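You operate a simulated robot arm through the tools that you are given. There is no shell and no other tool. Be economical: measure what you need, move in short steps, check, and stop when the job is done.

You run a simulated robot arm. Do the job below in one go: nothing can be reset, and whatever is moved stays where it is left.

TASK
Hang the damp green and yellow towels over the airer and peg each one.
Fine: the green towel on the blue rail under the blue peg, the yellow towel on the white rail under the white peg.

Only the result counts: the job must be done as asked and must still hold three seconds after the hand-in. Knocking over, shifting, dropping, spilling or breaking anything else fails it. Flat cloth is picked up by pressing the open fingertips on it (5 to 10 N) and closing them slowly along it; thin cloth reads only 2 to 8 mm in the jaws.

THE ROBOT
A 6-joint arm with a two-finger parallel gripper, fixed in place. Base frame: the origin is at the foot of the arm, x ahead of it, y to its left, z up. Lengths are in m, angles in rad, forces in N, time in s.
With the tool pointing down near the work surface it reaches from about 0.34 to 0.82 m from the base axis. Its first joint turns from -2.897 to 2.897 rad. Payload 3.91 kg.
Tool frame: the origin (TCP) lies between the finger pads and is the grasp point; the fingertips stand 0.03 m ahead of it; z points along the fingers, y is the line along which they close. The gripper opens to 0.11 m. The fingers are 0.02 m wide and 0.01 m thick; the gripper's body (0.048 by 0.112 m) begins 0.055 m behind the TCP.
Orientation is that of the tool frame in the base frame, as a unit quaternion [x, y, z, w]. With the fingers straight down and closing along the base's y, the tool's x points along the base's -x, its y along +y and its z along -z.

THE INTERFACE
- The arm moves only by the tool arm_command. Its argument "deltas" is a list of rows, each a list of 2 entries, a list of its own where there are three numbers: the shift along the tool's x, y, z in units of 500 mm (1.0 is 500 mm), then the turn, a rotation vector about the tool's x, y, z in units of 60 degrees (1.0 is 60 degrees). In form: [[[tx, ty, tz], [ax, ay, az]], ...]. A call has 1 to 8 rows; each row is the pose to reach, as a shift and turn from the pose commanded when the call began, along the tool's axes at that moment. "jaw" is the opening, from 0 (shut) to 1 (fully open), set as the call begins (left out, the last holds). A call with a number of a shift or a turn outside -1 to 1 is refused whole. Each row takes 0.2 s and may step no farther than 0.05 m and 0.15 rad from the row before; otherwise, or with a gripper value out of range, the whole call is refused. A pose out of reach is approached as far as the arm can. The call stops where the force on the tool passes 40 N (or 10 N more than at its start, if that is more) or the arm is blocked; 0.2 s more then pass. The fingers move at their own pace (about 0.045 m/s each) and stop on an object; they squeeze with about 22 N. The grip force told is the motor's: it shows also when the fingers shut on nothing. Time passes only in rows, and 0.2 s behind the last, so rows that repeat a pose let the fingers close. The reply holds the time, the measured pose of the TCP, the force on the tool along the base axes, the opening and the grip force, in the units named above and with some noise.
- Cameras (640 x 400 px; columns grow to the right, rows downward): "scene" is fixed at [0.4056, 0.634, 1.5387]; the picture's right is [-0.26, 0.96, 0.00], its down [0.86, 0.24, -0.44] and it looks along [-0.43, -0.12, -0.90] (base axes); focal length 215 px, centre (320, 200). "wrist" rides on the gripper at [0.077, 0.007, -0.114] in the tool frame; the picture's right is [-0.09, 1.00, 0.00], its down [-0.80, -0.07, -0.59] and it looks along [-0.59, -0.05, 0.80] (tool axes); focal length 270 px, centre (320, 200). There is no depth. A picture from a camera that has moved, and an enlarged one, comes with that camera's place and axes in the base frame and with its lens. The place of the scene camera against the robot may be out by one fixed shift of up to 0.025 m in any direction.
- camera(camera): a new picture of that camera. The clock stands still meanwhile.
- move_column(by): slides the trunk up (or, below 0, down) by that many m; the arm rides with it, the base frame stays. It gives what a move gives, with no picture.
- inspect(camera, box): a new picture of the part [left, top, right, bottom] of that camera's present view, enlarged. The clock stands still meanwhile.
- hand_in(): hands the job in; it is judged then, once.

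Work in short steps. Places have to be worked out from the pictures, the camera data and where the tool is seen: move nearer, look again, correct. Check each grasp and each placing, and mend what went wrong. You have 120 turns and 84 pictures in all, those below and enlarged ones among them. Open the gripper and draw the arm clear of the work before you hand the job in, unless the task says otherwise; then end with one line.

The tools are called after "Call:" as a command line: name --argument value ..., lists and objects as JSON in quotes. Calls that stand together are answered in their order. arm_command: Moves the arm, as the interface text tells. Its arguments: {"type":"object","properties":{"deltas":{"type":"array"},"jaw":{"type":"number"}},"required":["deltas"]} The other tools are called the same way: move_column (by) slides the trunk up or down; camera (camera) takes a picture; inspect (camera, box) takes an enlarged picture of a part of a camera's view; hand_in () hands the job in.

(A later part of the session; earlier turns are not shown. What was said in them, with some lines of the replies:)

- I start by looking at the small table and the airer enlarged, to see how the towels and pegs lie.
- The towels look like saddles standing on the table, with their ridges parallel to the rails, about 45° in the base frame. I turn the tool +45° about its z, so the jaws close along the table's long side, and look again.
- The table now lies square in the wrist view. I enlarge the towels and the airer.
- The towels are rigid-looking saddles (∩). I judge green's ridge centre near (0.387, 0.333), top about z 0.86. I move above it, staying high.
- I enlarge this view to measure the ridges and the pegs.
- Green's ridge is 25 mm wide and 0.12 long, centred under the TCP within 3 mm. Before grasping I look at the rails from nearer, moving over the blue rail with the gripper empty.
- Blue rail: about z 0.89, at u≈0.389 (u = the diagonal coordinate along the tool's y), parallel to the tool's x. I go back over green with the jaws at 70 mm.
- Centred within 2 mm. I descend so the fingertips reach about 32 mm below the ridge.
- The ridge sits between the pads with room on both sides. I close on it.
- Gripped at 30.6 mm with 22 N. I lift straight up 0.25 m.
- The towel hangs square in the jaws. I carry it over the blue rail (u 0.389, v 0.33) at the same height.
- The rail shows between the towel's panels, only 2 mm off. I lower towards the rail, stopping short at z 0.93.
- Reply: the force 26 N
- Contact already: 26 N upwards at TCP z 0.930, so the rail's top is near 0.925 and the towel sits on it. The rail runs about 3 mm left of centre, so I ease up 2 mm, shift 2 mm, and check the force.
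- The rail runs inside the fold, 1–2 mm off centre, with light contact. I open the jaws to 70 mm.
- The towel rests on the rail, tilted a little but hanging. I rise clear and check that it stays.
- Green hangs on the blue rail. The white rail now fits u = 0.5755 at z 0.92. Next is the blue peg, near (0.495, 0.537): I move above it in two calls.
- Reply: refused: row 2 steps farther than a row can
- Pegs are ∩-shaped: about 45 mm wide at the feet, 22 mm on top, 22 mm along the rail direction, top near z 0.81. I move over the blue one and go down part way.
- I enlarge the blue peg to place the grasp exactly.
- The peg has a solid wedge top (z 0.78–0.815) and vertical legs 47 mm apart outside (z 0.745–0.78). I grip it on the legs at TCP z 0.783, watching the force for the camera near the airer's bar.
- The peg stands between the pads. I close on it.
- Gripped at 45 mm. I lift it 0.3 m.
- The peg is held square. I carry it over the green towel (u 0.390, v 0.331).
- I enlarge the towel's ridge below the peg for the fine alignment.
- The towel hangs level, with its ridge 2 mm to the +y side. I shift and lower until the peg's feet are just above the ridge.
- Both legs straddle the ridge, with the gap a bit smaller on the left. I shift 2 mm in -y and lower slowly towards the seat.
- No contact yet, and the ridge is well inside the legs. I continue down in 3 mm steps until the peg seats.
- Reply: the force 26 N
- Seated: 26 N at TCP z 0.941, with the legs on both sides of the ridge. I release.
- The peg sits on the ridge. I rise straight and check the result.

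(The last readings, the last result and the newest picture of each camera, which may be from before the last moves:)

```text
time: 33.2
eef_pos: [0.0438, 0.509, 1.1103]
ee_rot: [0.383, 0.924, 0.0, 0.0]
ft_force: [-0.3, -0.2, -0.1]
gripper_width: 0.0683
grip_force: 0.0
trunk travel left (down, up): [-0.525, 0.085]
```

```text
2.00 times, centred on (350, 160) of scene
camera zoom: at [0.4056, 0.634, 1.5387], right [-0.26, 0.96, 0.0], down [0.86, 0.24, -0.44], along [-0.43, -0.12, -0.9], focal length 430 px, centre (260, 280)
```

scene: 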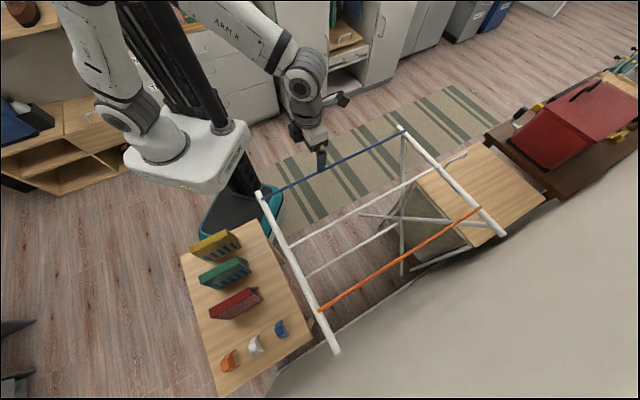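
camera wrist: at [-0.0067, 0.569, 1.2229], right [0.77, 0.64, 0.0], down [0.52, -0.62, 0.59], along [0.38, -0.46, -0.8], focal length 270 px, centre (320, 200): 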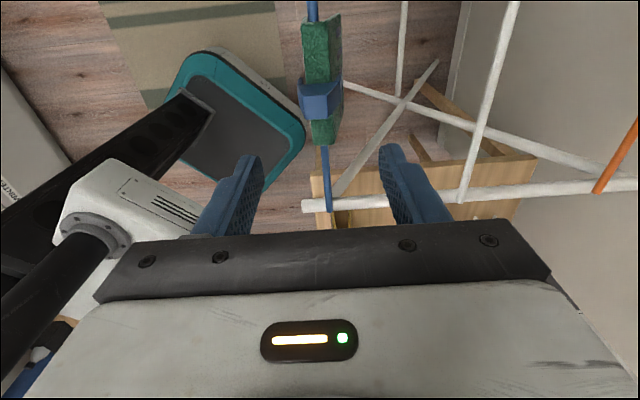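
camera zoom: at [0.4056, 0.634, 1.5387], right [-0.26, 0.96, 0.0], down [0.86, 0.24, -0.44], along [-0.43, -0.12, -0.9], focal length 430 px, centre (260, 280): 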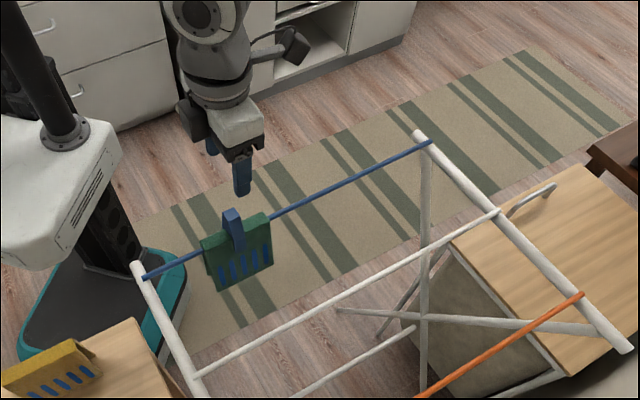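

Green is pegged. Now the yellow towel: I reckon its ridge centre at u 0.409, v −0.034, and move over it.

Call:
arm_command --deltas '[[[-0.09075, 0.0046, 0], [0, 0, 0]], [[-0.1815, 0.0092, 0], [0, 0, 0]], [[-0.27225, 0.0139, 0], [0, 0, 0]], [[-0.363, 0.0185, 0], [0, 0, 0]], [[-0.45375, 0.0231, 0], [0, 0, 0]], [[-0.5445, 0.0277, 0], [0, 0, 0]], [[-0.63525, 0.0324, 0], [0, 0, 0]], [[-0.726, 0.037, 0], [0, 0, 0]]]' --jaw 0.64

Call:
inspect --camera "wrist" --box '[220, 0, 420, 160]'

```text
time: 35.0
eef_pos: [0.3122, 0.2659, 1.1108]
ee_rot: [0.384, 0.924, 0.0, 0.001]
ft_force: [-0.1, 0.2, 0.5]
gripper_width: 0.0705
grip_force: 0.1
trunk travel left (down, up): [-0.525, 0.085]
```

```text
2.50 times, centred on (320, 80) of wrist
camera zoom: at [0.2625, 0.3253, 1.2243], right [0.77, 0.64, 0.0], down [0.52, -0.62, 0.59], along [0.38, -0.46, -0.8], focal length 676 px, centre (320, 500)
```

zoom: 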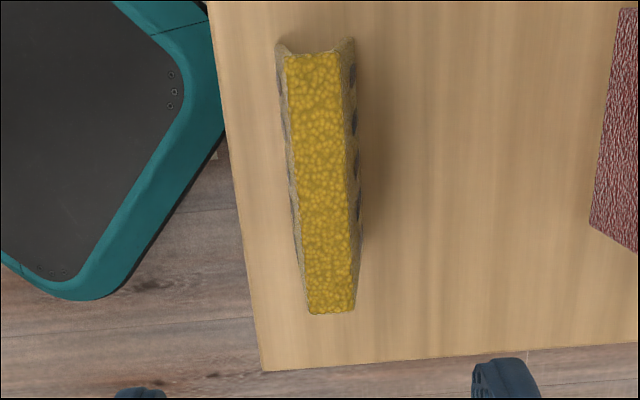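

Yellow's ridge is 2.5 mm to +y. I descend to TCP z 0.862.

Call:
arm_command --deltas '[[[-0.004, 0.005, 0.08], [0, 0, 0]], [[-0.004, 0.005, 0.17], [0, 0, 0]], [[-0.004, 0.005, 0.26], [0, 0, 0]], [[-0.004, 0.005, 0.34], [0, 0, 0]], [[-0.004, 0.005, 0.41], [0, 0, 0]], [[-0.004, 0.005, 0.46], [0, 0, 0]], [[-0.004, 0.005, 0.497], [0, 0, 0]]]'

Call:
camera --camera "wrist"

```text
time: 36.6
eef_pos: [0.3173, 0.2661, 0.8601]
ee_rot: [0.382, 0.924, 0.0, -0.001]
ft_force: [0.6, -0.5, -0.2]
gripper_width: 0.0704
grip_force: 0.1
trunk travel left (down, up): [-0.525, 0.085]
```

```text
41 pictures are left
camera wrist: at [0.2657, 0.3262, 0.9731], right [0.77, 0.64, 0.0], down [0.52, -0.62, 0.59], along [0.38, -0.46, -0.8], focal length 270 px, centre (320, 200)
```

wrist: 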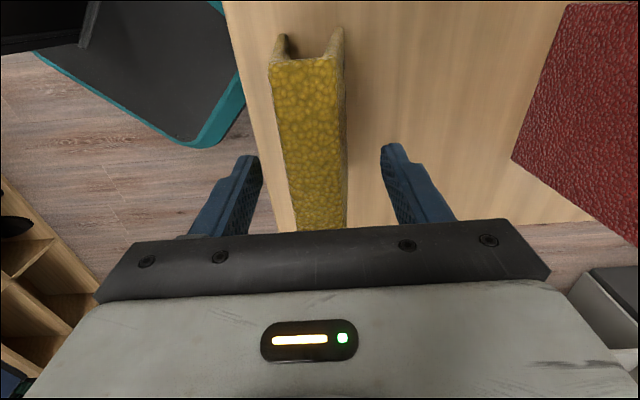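

Well placed between the pads. I close.

Call:
arm_command --deltas '[[[0, -0.003, 0], [0, 0, 0]], [[0, -0.003, 0], [0, 0, 0]], [[0, -0.003, 0], [0, 0, 0]], [[0, -0.003, 0], [0, 0, 0]], [[0, -0.003, 0], [0, 0, 0]], [[0, -0.003, 0], [0, 0, 0]]]' --jaw 0

Call:
arm_command --deltas '[[[0, 0, -0.04], [0, 0, 0]], [[0, 0, -0.12], [0, 0, 0]], [[0, 0, -0.2], [0, 0, 0]], [[0, 0, -0.28], [0, 0, 0]], [[0, 0, -0.36], [0, 0, 0]], [[0, 0, -0.44], [0, 0, 0]], [[0, 0, -0.52], [0, 0, 0]]]'

Call:
camera --camera "wrist"

```text
time: 38.0
eef_pos: [0.3151, 0.2647, 0.8602]
ee_rot: [0.383, 0.924, -0.001, 0.0]
ft_force: [0.3, -0.3, 0.3]
gripper_width: 0.031
grip_force: 21.7
trunk travel left (down, up): [-0.525, 0.085]
```

```text
time: 39.6
eef_pos: [0.3164, 0.2624, 1.1224]
ee_rot: [0.383, 0.924, -0.001, 0.0]
ft_force: [0.1, 0.0, -0.8]
gripper_width: 0.0312
grip_force: 21.8
trunk travel left (down, up): [-0.525, 0.085]
```

```text
40 pictures are left
camera wrist: at [0.2652, 0.3233, 1.235], right [0.77, 0.64, 0.0], down [0.52, -0.62, 0.59], along [0.38, -0.46, -0.8], focal length 270 px, centre (320, 200)
```

wrist: 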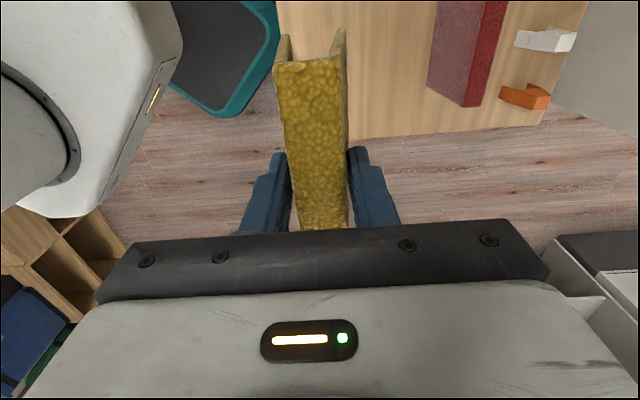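

Yellow is held. I carry it over the white rail (u 0.5755, v 0.30).

Call:
arm_command --deltas '[[[0.0845, 0.0416, 0], [0, 0, 0]], [[0.169, 0.0832, 0], [0, 0, 0]], [[0.2535, 0.1247, 0], [0, 0, 0]], [[0.338, 0.1663, 0], [0, 0, 0]], [[0.4225, 0.2079, 0], [0, 0, 0]], [[0.507, 0.2495, 0], [0, 0, 0]], [[0.5915, 0.291, 0], [0, 0, 0]], [[0.676, 0.3326, 0], [0, 0, 0]]]'

Call:
camera --camera "wrist"

Call:
inspect --camera "scene" --box '[220, 60, 480, 260]'

```text
time: 41.4
eef_pos: [0.1916, 0.6217, 1.1201]
ee_rot: [0.383, 0.924, -0.001, 0.0]
ft_force: [-0.1, 0.0, -1.0]
gripper_width: 0.0309
grip_force: 22.0
trunk travel left (down, up): [-0.525, 0.085]
```

```text
39 pictures are left
camera wrist: at [0.142, 0.6815, 1.2337], right [0.77, 0.64, 0.0], down [0.52, -0.62, 0.6], along [0.38, -0.46, -0.8], focal length 270 px, centre (320, 200)
```

wrist: 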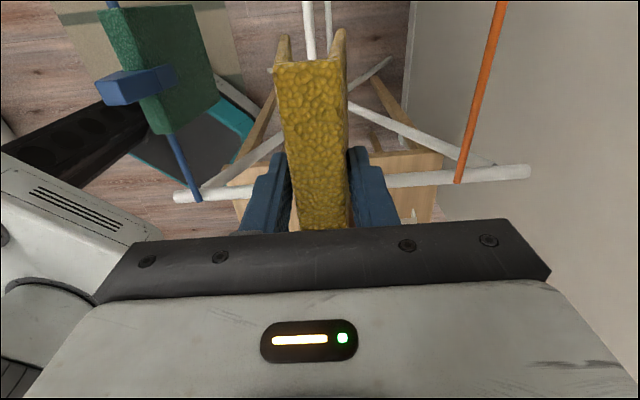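

```text
2.00 times, centred on (350, 160) of scene
camera zoom: at [0.4056, 0.634, 1.5387], right [-0.26, 0.96, 0.0], down [0.86, 0.24, -0.44], along [-0.43, -0.12, -0.9], focal length 430 px, centre (260, 280)
```

zoom: 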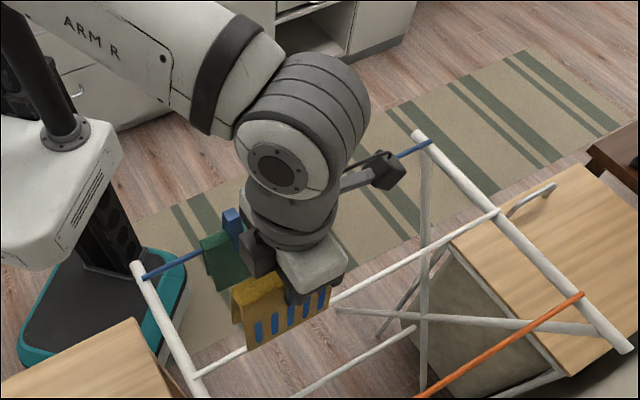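

The white rail shows inside the fold, about 4 mm to −y. I correct this and lower to z 0.945.

Call:
arm_command --deltas '[[[0, -0.008, 0.06], [0, 0, 0]], [[0, -0.008, 0.12], [0, 0, 0]], [[0, -0.008, 0.18], [0, 0, 0]], [[0, -0.008, 0.24], [0, 0, 0]], [[0, -0.008, 0.29], [0, 0, 0]], [[0, -0.008, 0.33], [0, 0, 0]], [[0, -0.008, 0.35], [0, 0, 0]]]'

Call:
camera --camera "wrist"

Call:
camera --camera "scene"

```text
time: 43.0
eef_pos: [0.1908, 0.6174, 0.9452]
ee_rot: [0.383, 0.924, 0.001, 0.0]
ft_force: [-0.6, 0.5, -1.8]
gripper_width: 0.0311
grip_force: 21.8
trunk travel left (down, up): [-0.525, 0.085]
```

```text
37 pictures are left
camera wrist: at [0.14, 0.6783, 1.0585], right [0.77, 0.64, 0.0], down [0.52, -0.62, 0.59], along [0.38, -0.46, -0.8], focal length 270 px, centre (320, 200)
```

wrist: 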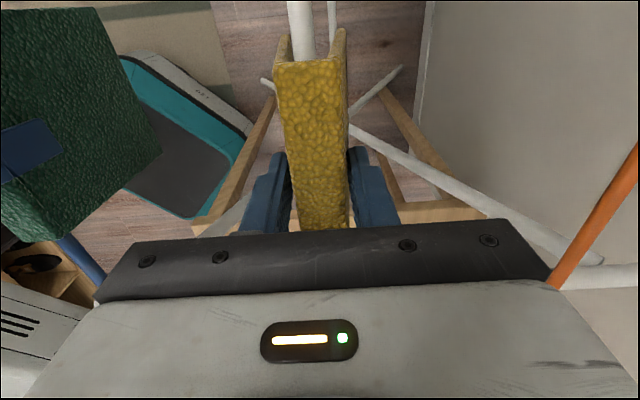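

```text
36 pictures are left
```

scene: 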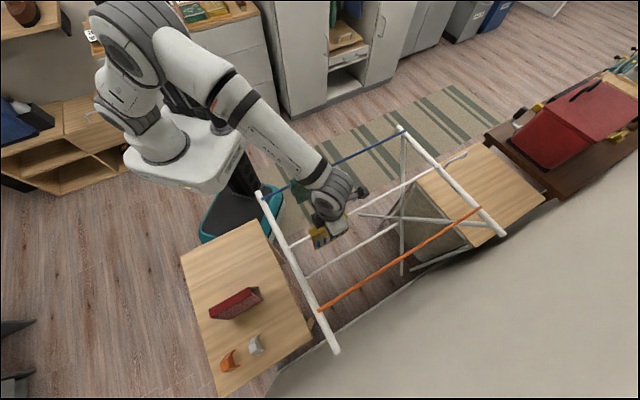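

Aligned, with no contact and the arm clear. I lower the last 15 mm.

Call:
arm_command --deltas '[[[0, -0.002, 0.008], [0, 0, 0]], [[0, -0.002, 0.016], [0, 0, 0]], [[0, -0.002, 0.024], [0, 0, 0]], [[0, -0.002, 0.029], [0, 0, 0]]]'

```text
time: 44.0
eef_pos: [0.1888, 0.6182, 0.9329]
ee_rot: [0.382, 0.924, 0.0, 0.0]
ft_force: [0.3, -0.6, -1.1]
gripper_width: 0.0308
grip_force: 21.9
trunk travel left (down, up): [-0.525, 0.085]
```

Still free. I go a few millimetres more.

Call:
arm_command --deltas '[[[0, 0, 0.005], [0, 0, 0]], [[0, 0, 0.01], [0, 0, 0]]]'

Call:
inspect --camera "wrist" --box '[230, 0, 410, 120]'

```text
time: 44.6
eef_pos: [0.1884, 0.6171, 0.9296]
ee_rot: [0.383, 0.924, 0.002, 0.0]
ft_force: [1.1, -0.6, 15.9]
gripper_width: 0.031
grip_force: 21.9
trunk travel left (down, up): [-0.525, 0.085]
```

```text
3.33 times, centred on (320, 60) of wrist
camera zoom: at [0.1386, 0.6774, 1.043], right [0.77, 0.64, 0.0], down [0.52, -0.62, 0.59], along [0.38, -0.45, -0.81], focal length 901 px, centre (320, 667)
```

zoom: 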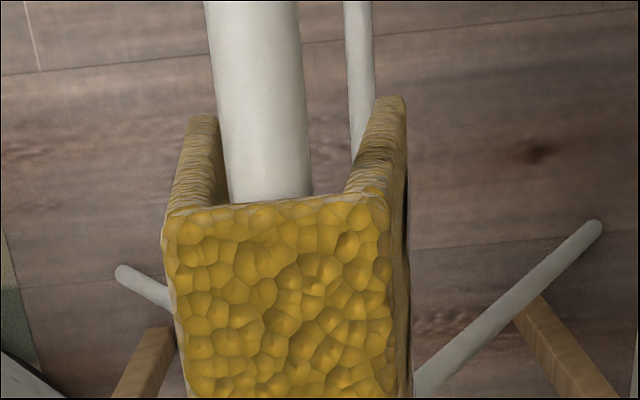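

Contact of 16 N, and the rail runs inside the fold. I release and rise.

Call:
arm_command --deltas '[[[0, 0, -0.003], [0, 0, 0]], [[0, 0, -0.003], [0, 0, 0]], [[0, 0, -0.003], [0, 0, 0]], [[0, 0, -0.003], [0, 0, 0]]]' --jaw 0.64

Call:
arm_command --deltas '[[[0, 0, -0.06], [0, 0, 0]], [[0, 0, -0.14], [0, 0, 0]], [[0, 0, -0.22], [0, 0, 0]], [[0, 0, -0.3], [0, 0, 0]], [[0, 0, -0.34], [0, 0, 0]]]'

Call:
camera --camera "wrist"

Call:
inspect --camera "scene" --box '[220, 100, 480, 300]'

```text
time: 45.6
eef_pos: [0.1883, 0.6177, 0.9283]
ee_rot: [0.383, 0.924, 0.0, 0.0]
ft_force: [-0.1, 0.0, 1.1]
gripper_width: 0.0706
grip_force: 0.0
trunk travel left (down, up): [-0.525, 0.085]
```

```text
time: 46.8
eef_pos: [0.1888, 0.6179, 1.0993]
ee_rot: [0.383, 0.924, 0.0, -0.001]
ft_force: [1.0, -0.4, -0.1]
gripper_width: 0.0704
grip_force: 0.0
trunk travel left (down, up): [-0.525, 0.085]
```

```text
34 pictures are left
camera wrist: at [0.1375, 0.6779, 1.2123], right [0.77, 0.64, 0.0], down [0.52, -0.62, 0.59], along [0.38, -0.46, -0.8], focal length 270 px, centre (320, 200)
```

wrist: 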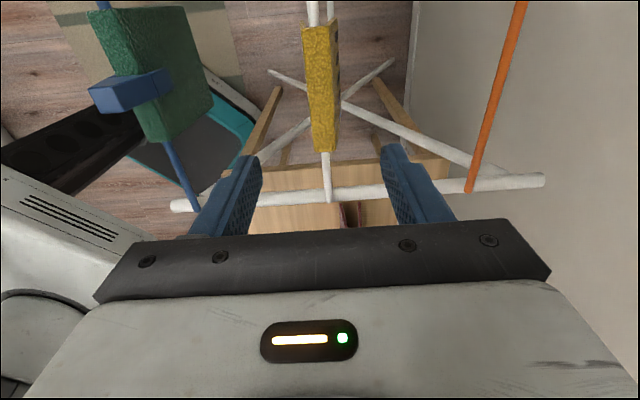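

```text
2.00 times, centred on (350, 200) of scene
camera zoom: at [0.4056, 0.634, 1.5387], right [-0.26, 0.96, 0.0], down [0.86, 0.24, -0.44], along [-0.43, -0.12, -0.9], focal length 430 px, centre (260, 200)
```

zoom: 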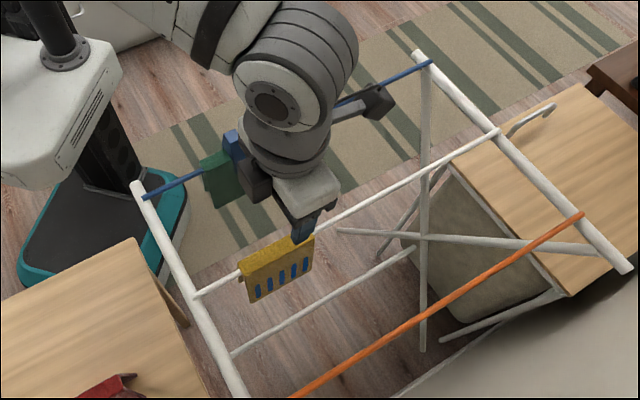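

Yellow hangs on the white rail. Now the white peg, near u 0.743, v −0.040: I move above it.

Call:
arm_command --deltas '[[[-0.08575, 0.04325, 0], [0, 0, 0]], [[-0.1715, 0.0865, 0], [0, 0, 0]], [[-0.25725, 0.12975, 0], [0, 0, 0]], [[-0.343, 0.173, 0], [0, 0, 0]], [[-0.42875, 0.21625, 0], [0, 0, 0]], [[-0.5145, 0.2595, 0], [0, 0, 0]], [[-0.60025, 0.30275, 0], [0, 0, 0]], [[-0.686, 0.346, 0], [0, 0, 0]]]'

Call:
arm_command --deltas '[[[0, 0, 0.08], [0, 0, 0]], [[0, 0, 0.16], [0, 0, 0]], [[0, 0, 0.24], [0, 0, 0]], [[0, 0, 0.34], [0, 0, 0]]]'

Call:
camera --camera "wrist"

Call:
inspect --camera "wrist" --box '[260, 60, 380, 140]'

```text
time: 48.6
eef_pos: [0.5571, 0.4972, 1.0975]
ee_rot: [0.383, 0.924, -0.002, 0.0]
ft_force: [0.9, 0.4, -0.4]
gripper_width: 0.0704
grip_force: 0.1
trunk travel left (down, up): [-0.525, 0.085]
```

```text
time: 49.6
eef_pos: [0.555, 0.4969, 0.9268]
ee_rot: [0.383, 0.924, 0.0, 0.0]
ft_force: [0.7, 1.1, -0.6]
gripper_width: 0.0704
grip_force: 0.0
trunk travel left (down, up): [-0.525, 0.085]
```

```text
32 pictures are left
camera wrist: at [0.5035, 0.557, 1.04], right [0.77, 0.64, 0.0], down [0.52, -0.62, 0.59], along [0.38, -0.46, -0.8], focal length 270 px, centre (320, 200)
```

wrist: 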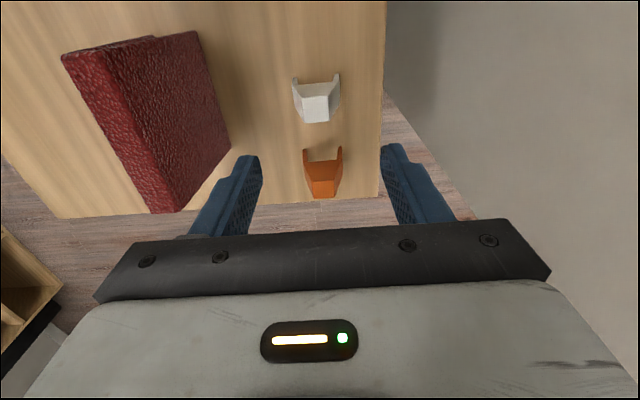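

```text
5.00 times, centred on (320, 100) of wrist
camera zoom: at [0.5035, 0.557, 1.04], right [0.77, 0.64, 0.0], down [0.52, -0.62, 0.59], along [0.38, -0.46, -0.8], focal length 1351 px, centre (320, 700)
```

zoom: 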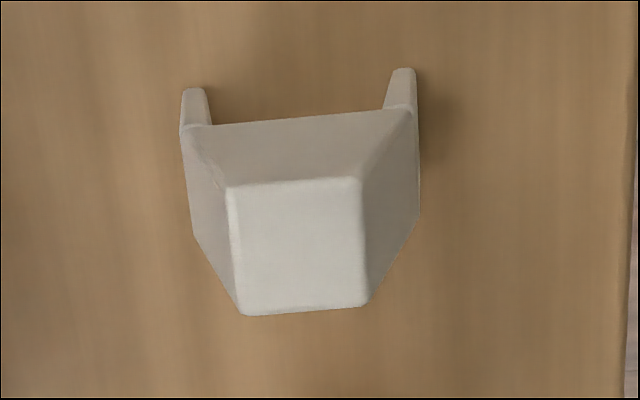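

The white peg stands as the blue one did. Corrections: +4 mm in x, −2.5 mm in y. I descend to TCP z 0.782.

Call:
arm_command --deltas '[[[0.009, -0.005, 0.07], [0, 0, 0]], [[0.009, -0.005, 0.14], [0, 0, 0]], [[0.009, -0.005, 0.2], [0, 0, 0]], [[0.009, -0.005, 0.25], [0, 0, 0]], [[0.009, -0.005, 0.275], [0, 0, 0]], [[0.009, -0.005, 0.288], [0, 0, 0]]]'

Call:
camera --camera "wrist"

```text
time: 51.0
eef_pos: [0.5486, 0.4986, 0.7838]
ee_rot: [0.383, 0.924, 0.0, 0.0]
ft_force: [0.8, 0.2, 0.2]
gripper_width: 0.0704
grip_force: 0.0
trunk travel left (down, up): [-0.525, 0.085]
```

```text
30 pictures are left
camera wrist: at [0.4984, 0.5589, 0.8965], right [0.77, 0.64, 0.0], down [0.52, -0.62, 0.59], along [0.38, -0.46, -0.8], focal length 270 px, centre (320, 200)
```

wrist: 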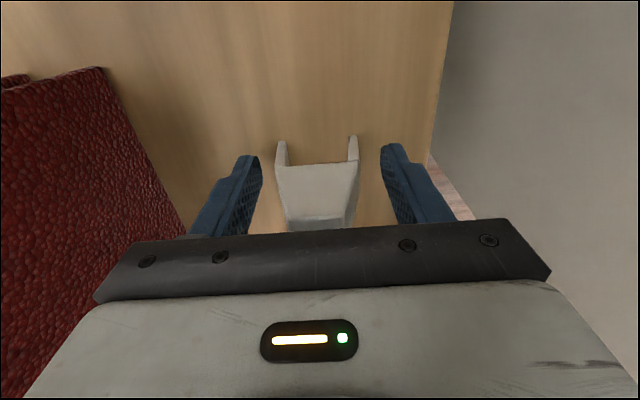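

The peg is between the pads. I close and lift.

Call:
arm_command --deltas '[[[0, 0, 0], [0, 0, 0]], [[0, 0, 0], [0, 0, 0]], [[0, 0, 0], [0, 0, 0]], [[0, 0, 0], [0, 0, 0]], [[0, 0, 0], [0, 0, 0]]]' --jaw 0

Call:
arm_command --deltas '[[[0, 0, -0.04], [0, 0, 0]], [[0, 0, -0.12], [0, 0, 0]], [[0, 0, -0.21], [0, 0, 0]], [[0, 0, -0.3], [0, 0, 0]], [[0, 0, -0.39], [0, 0, 0]], [[0, 0, -0.48], [0, 0, 0]], [[0, 0, -0.56], [0, 0, 0]], [[0, 0, -0.62], [0, 0, 0]]]'

Call:
camera --camera "wrist"

```text
time: 52.2
eef_pos: [0.5493, 0.4988, 0.7845]
ee_rot: [0.383, 0.924, 0.001, 0.0]
ft_force: [0.1, 0.5, -0.1]
gripper_width: 0.0449
grip_force: 21.8
trunk travel left (down, up): [-0.525, 0.085]
```

```text
time: 54.0
eef_pos: [0.5504, 0.4981, 1.0943]
ee_rot: [0.383, 0.924, 0.0, 0.0]
ft_force: [-0.1, -0.5, 0.0]
gripper_width: 0.0455
grip_force: 22.1
trunk travel left (down, up): [-0.525, 0.085]
```

```text
29 pictures are left
camera wrist: at [0.4992, 0.5579, 1.2071], right [0.77, 0.64, 0.0], down [0.52, -0.62, 0.59], along [0.38, -0.46, -0.8], focal length 270 px, centre (320, 200)
```

wrist: 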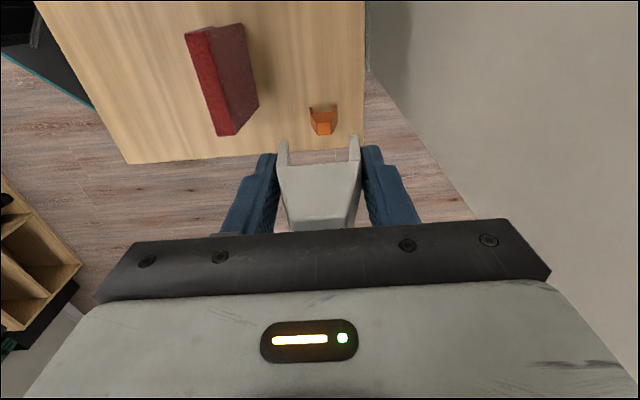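

The white peg is held. I carry it over the yellow towel.

Call:
arm_command --deltas '[[[0.085, -0.04275, 0], [0, 0, 0]], [[0.17, -0.0855, 0], [0, 0, 0]], [[0.255, -0.12825, 0], [0, 0, 0]], [[0.34, -0.171, 0], [0, 0, 0]], [[0.425, -0.21375, 0], [0, 0, 0]], [[0.51, -0.2565, 0], [0, 0, 0]], [[0.595, -0.29925, 0], [0, 0, 0]], [[0.68, -0.342, 0], [0, 0, 0]]]'

Call:
inspect --camera "wrist" --box '[250, 0, 400, 170]'

```text
time: 55.8
eef_pos: [0.1887, 0.6194, 1.0935]
ee_rot: [0.383, 0.924, -0.001, 0.0]
ft_force: [-0.4, -1.3, 0.6]
gripper_width: 0.0453
grip_force: 22.0
trunk travel left (down, up): [-0.525, 0.085]
```

```text
2.35 times, centred on (325, 85) of wrist
camera zoom: at [0.1382, 0.6799, 1.2062], right [0.77, 0.64, 0.0], down [0.52, -0.62, 0.6], along [0.38, -0.46, -0.8], focal length 636 px, centre (308, 471)
```

zoom: 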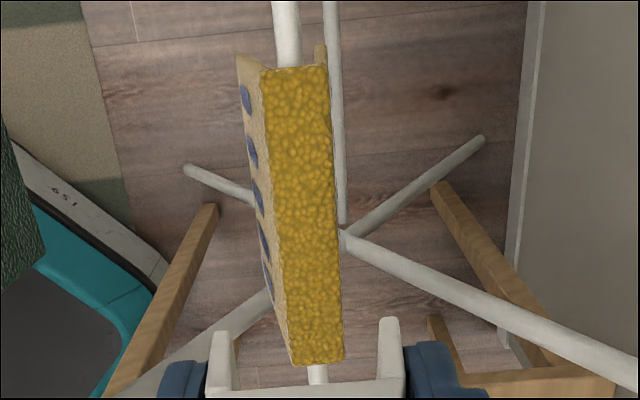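

The ridge is centred (within 1 mm); the towel rocks slightly. I lower to just above it.

Call:
arm_command --deltas '[[[-0.004, 0, 0.07], [0, 0, 0]], [[-0.004, 0, 0.14], [0, 0, 0]], [[-0.004, 0, 0.19], [0, 0, 0]], [[-0.004, 0, 0.226], [0, 0, 0]]]'

Call:
inspect --camera "wrist" --box '[220, 20, 430, 240]'

```text
time: 56.8
eef_pos: [0.1912, 0.6184, 0.9804]
ee_rot: [0.383, 0.924, 0.0, 0.0]
ft_force: [-0.6, 0.9, -0.4]
gripper_width: 0.0455
grip_force: 21.7
trunk travel left (down, up): [-0.525, 0.085]
```

```text
1.82 times, centred on (325, 130) of wrist
camera zoom: at [0.14, 0.6778, 1.0941], right [0.77, 0.64, 0.0], down [0.52, -0.62, 0.59], along [0.38, -0.46, -0.8], focal length 491 px, centre (311, 327)
```

zoom: 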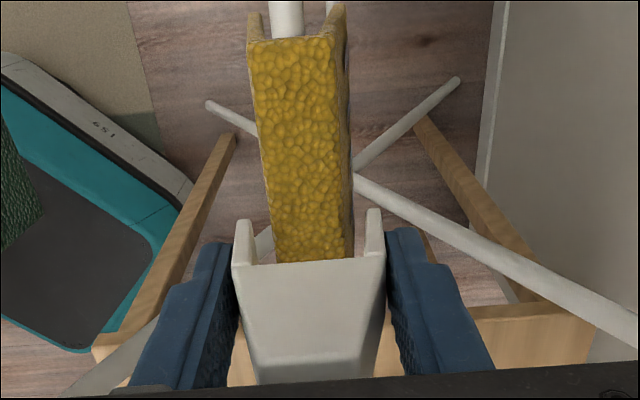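

The ridge is centred between the legs. I lower slowly to the seat.

Call:
arm_command --deltas '[[[0, -0.002, 0.012], [0, 0, 0]], [[0, -0.002, 0.024], [0, 0, 0]], [[0, -0.002, 0.036], [0, 0, 0]], [[0, -0.002, 0.048], [0, 0, 0]], [[0, -0.002, 0.06], [0, 0, 0]], [[0, -0.002, 0.068], [0, 0, 0]], [[0, -0.002, 0.076], [0, 0, 0]]]'

Call:
inspect --camera "wrist" --box '[220, 20, 430, 240]'

```text
time: 58.4
eef_pos: [0.1883, 0.6163, 0.9449]
ee_rot: [0.382, 0.924, 0.002, 0.0]
ft_force: [-1.3, -0.7, 8.3]
gripper_width: 0.0454
grip_force: 21.8
trunk travel left (down, up): [-0.525, 0.085]
```

```text
1.82 times, centred on (325, 130) of wrist
camera zoom: at [0.1385, 0.6761, 1.0575], right [0.77, 0.64, 0.0], down [0.52, -0.62, 0.59], along [0.38, -0.45, -0.8], focal length 491 px, centre (311, 327)
```

zoom: 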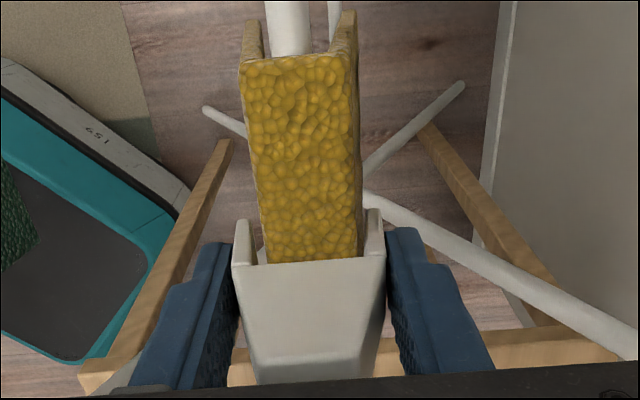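

First contact of 8 N at 0.945. I press 2–3 mm more to seat it like the blue one.

Call:
arm_command --deltas '[[[0, 0, 0.003], [0, 0, 0]], [[0, 0, 0.006], [0, 0, 0]]]'

```text
time: 59.0
eef_pos: [0.1877, 0.6155, 0.9426]
ee_rot: [0.383, 0.924, 0.003, 0.001]
ft_force: [0.6, 2.4, 25.0]
gripper_width: 0.0457
grip_force: 22.0
trunk travel left (down, up): [-0.525, 0.085]
```

Seated at 25 N. I release and rise straight up.

Call:
arm_command --deltas '[[[0, 0, -0.002], [0, 0, 0]], [[0, 0, -0.002], [0, 0, 0]], [[0, 0, -0.002], [0, 0, 0]], [[0, 0, -0.002], [0, 0, 0]]]' --jaw 0.62

Call:
arm_command --deltas '[[[0, 0, -0.05], [0, 0, 0]], [[0, 0, -0.12], [0, 0, 0]], [[0, 0, -0.2], [0, 0, 0]], [[0, 0, -0.28], [0, 0, 0]], [[0, 0, -0.36], [0, 0, 0]]]'

Call:
camera --camera "wrist"

```text
time: 60.0
eef_pos: [0.1885, 0.6161, 0.9412]
ee_rot: [0.384, 0.924, 0.0, 0.0]
ft_force: [0.6, 0.2, 0.6]
gripper_width: 0.0681
grip_force: 0.1
trunk travel left (down, up): [-0.525, 0.085]
```

```text
time: 61.2
eef_pos: [0.1898, 0.6152, 1.1221]
ee_rot: [0.382, 0.924, 0.001, 0.001]
ft_force: [-0.8, -0.7, -0.5]
gripper_width: 0.0681
grip_force: 0.0
trunk travel left (down, up): [-0.525, 0.085]
```

```text
25 pictures are left
camera wrist: at [0.139, 0.6758, 1.2352], right [0.77, 0.64, 0.0], down [0.52, -0.62, 0.59], along [0.38, -0.46, -0.8], focal length 270 px, centre (320, 200)
```

wrist: 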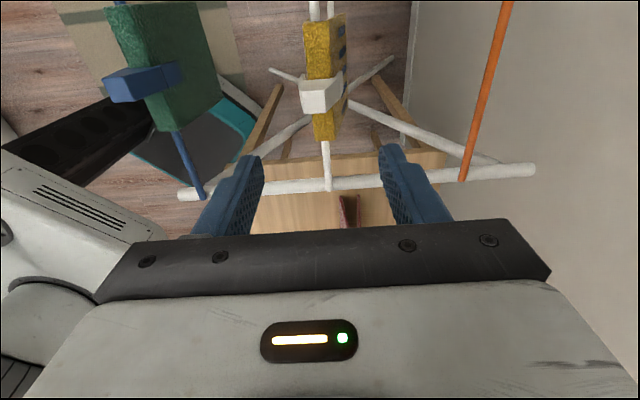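

Both towels are pegged. I open the jaws fully, draw the arm up and away, and take a final look.

Call:
arm_command --deltas '[[[0, 0, -0.09], [0, 0, 0]], [[0, 0, -0.18], [0, 0, 0]], [[0, 0, -0.27], [0, 0, 0]], [[-0.08, 0, -0.3], [0, 0, 0]], [[-0.17, 0, -0.3], [0, 0, 0]], [[-0.26, 0, -0.3], [0, 0, 0]], [[-0.35, 0, -0.3], [0, 0, 0]], [[-0.44, 0, -0.3], [0, 0, 0]]]' --jaw 1

Call:
camera --camera "scene"

Call:
inspect --camera "scene" --box '[220, 120, 420, 280]'

```text
time: 63.0
eef_pos: [0.3457, 0.4587, 1.2714]
ee_rot: [0.383, 0.924, 0.001, 0.0]
ft_force: [0.1, -0.6, -0.8]
gripper_width: 0.1102
grip_force: 0.1
trunk travel left (down, up): [-0.525, 0.085]
```

```text
24 pictures are left
```

scene: 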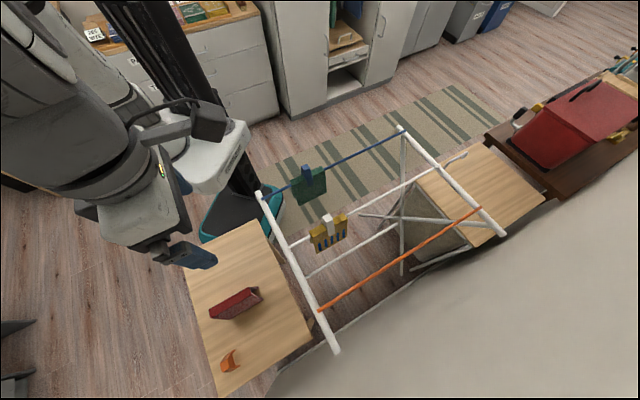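

```text
2.50 times, centred on (320, 200) of scene
camera zoom: at [0.4056, 0.634, 1.5387], right [-0.26, 0.96, 0.0], down [0.86, 0.24, -0.44], along [-0.43, -0.12, -0.9], focal length 538 px, centre (320, 200)
```

zoom: 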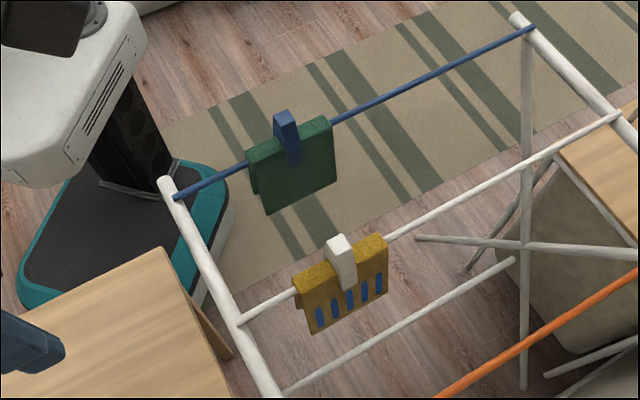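

Both look right, but green's blue marks no longer show; I look closer before handing in.

Call:
inspect --camera "scene" --box '[285, 155, 355, 255]'

Call:
camera --camera "wrist"

```text
4.00 times, centred on (320, 205) of scene
camera zoom: at [0.4056, 0.634, 1.5387], right [-0.26, 0.96, 0.0], down [0.86, 0.24, -0.44], along [-0.43, -0.12, -0.9], focal length 861 px, centre (320, 180)
```

zoom: 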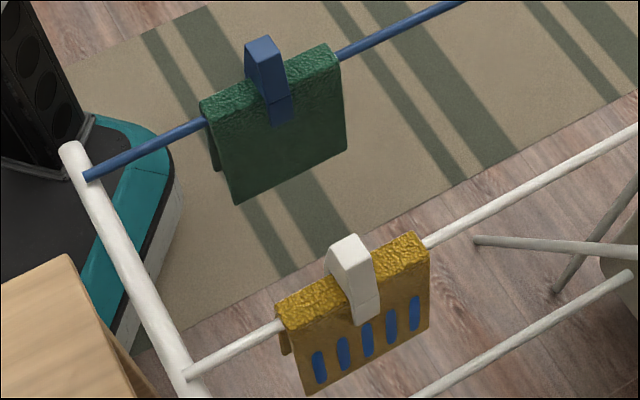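

```text
21 pictures are left
camera wrist: at [0.2953, 0.5181, 1.3853], right [0.77, 0.64, 0.0], down [0.52, -0.62, 0.59], along [0.38, -0.46, -0.8], focal length 270 px, centre (320, 200)
```

wrist: 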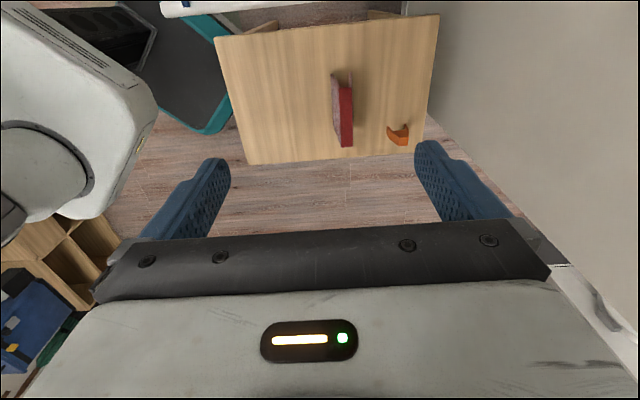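

Green's blue marks look like damp marks that faded after pegging. I wait a few seconds to see whether yellow's change too and both stay put.

Call:
arm_command --deltas '[[[0, 0, 0], [0, 0, 0]], [[0, 0, 0], [0, 0, 0]], [[0, 0, 0], [0, 0, 0]], [[0, 0, 0], [0, 0, 0]], [[0, 0, 0], [0, 0, 0]], [[0, 0, 0], [0, 0, 0]], [[0, 0, 0], [0, 0, 0]], [[0, 0, 0], [0, 0, 0]]]'

Call:
arm_command --deltas '[[[0, 0, 0], [0, 0, 0]], [[0, 0, 0], [0, 0, 0]], [[0, 0, 0], [0, 0, 0]], [[0, 0, 0], [0, 0, 0]], [[0, 0, 0], [0, 0, 0]], [[0, 0, 0], [0, 0, 0]], [[0, 0, 0], [0, 0, 0]], [[0, 0, 0], [0, 0, 0]]]'

Call:
arm_command --deltas '[[[0, 0, 0], [0, 0, 0]], [[0, 0, 0], [0, 0, 0]], [[0, 0, 0], [0, 0, 0]], [[0, 0, 0], [0, 0, 0]], [[0, 0, 0], [0, 0, 0]], [[0, 0, 0], [0, 0, 0]], [[0, 0, 0], [0, 0, 0]], [[0, 0, 0], [0, 0, 0]]]'

Call:
inspect --camera "scene" --box '[285, 155, 355, 255]'

```text
time: 64.8
eef_pos: [0.3453, 0.4601, 1.2734]
ee_rot: [0.383, 0.924, 0.0, 0.0]
ft_force: [0.7, 0.2, -0.8]
gripper_width: 0.1099
grip_force: 0.1
trunk travel left (down, up): [-0.525, 0.085]
```

```text
time: 66.6
eef_pos: [0.3454, 0.4581, 1.2721]
ee_rot: [0.383, 0.924, 0.001, 0.0]
ft_force: [-0.1, 1.1, -0.4]
gripper_width: 0.1101
grip_force: 0.1
trunk travel left (down, up): [-0.525, 0.085]
```

```text
time: 68.4
eef_pos: [0.3461, 0.4583, 1.2723]
ee_rot: [0.383, 0.924, 0.0, -0.001]
ft_force: [0.4, -0.3, -0.6]
gripper_width: 0.11
grip_force: 0.1
trunk travel left (down, up): [-0.525, 0.085]
```

```text
4.00 times, centred on (320, 205) of scene
camera zoom: at [0.4056, 0.634, 1.5387], right [-0.26, 0.96, 0.0], down [0.86, 0.24, -0.44], along [-0.43, -0.12, -0.9], focal length 861 px, centre (320, 180)
```

zoom: 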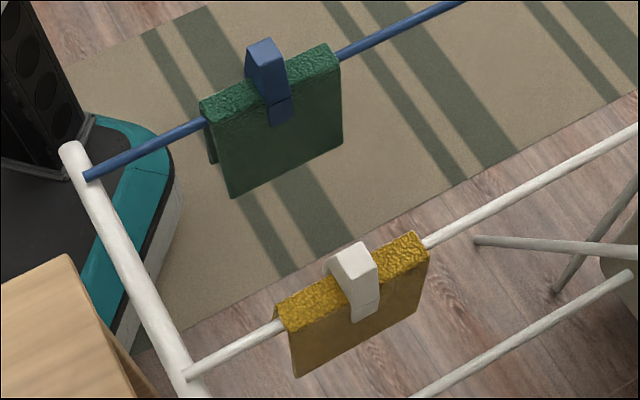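

Yellow's damp marks have faded too. Both towels hang stably under their pegs and the arm is clear, so I hand in.

Call:
hand_in

```text
The job is handed in.
```

The green towel hangs on the blue rail under the blue peg and the yellow towel on the white rail under the white peg; both were holding steady when I handed the job in, with the arm clear.
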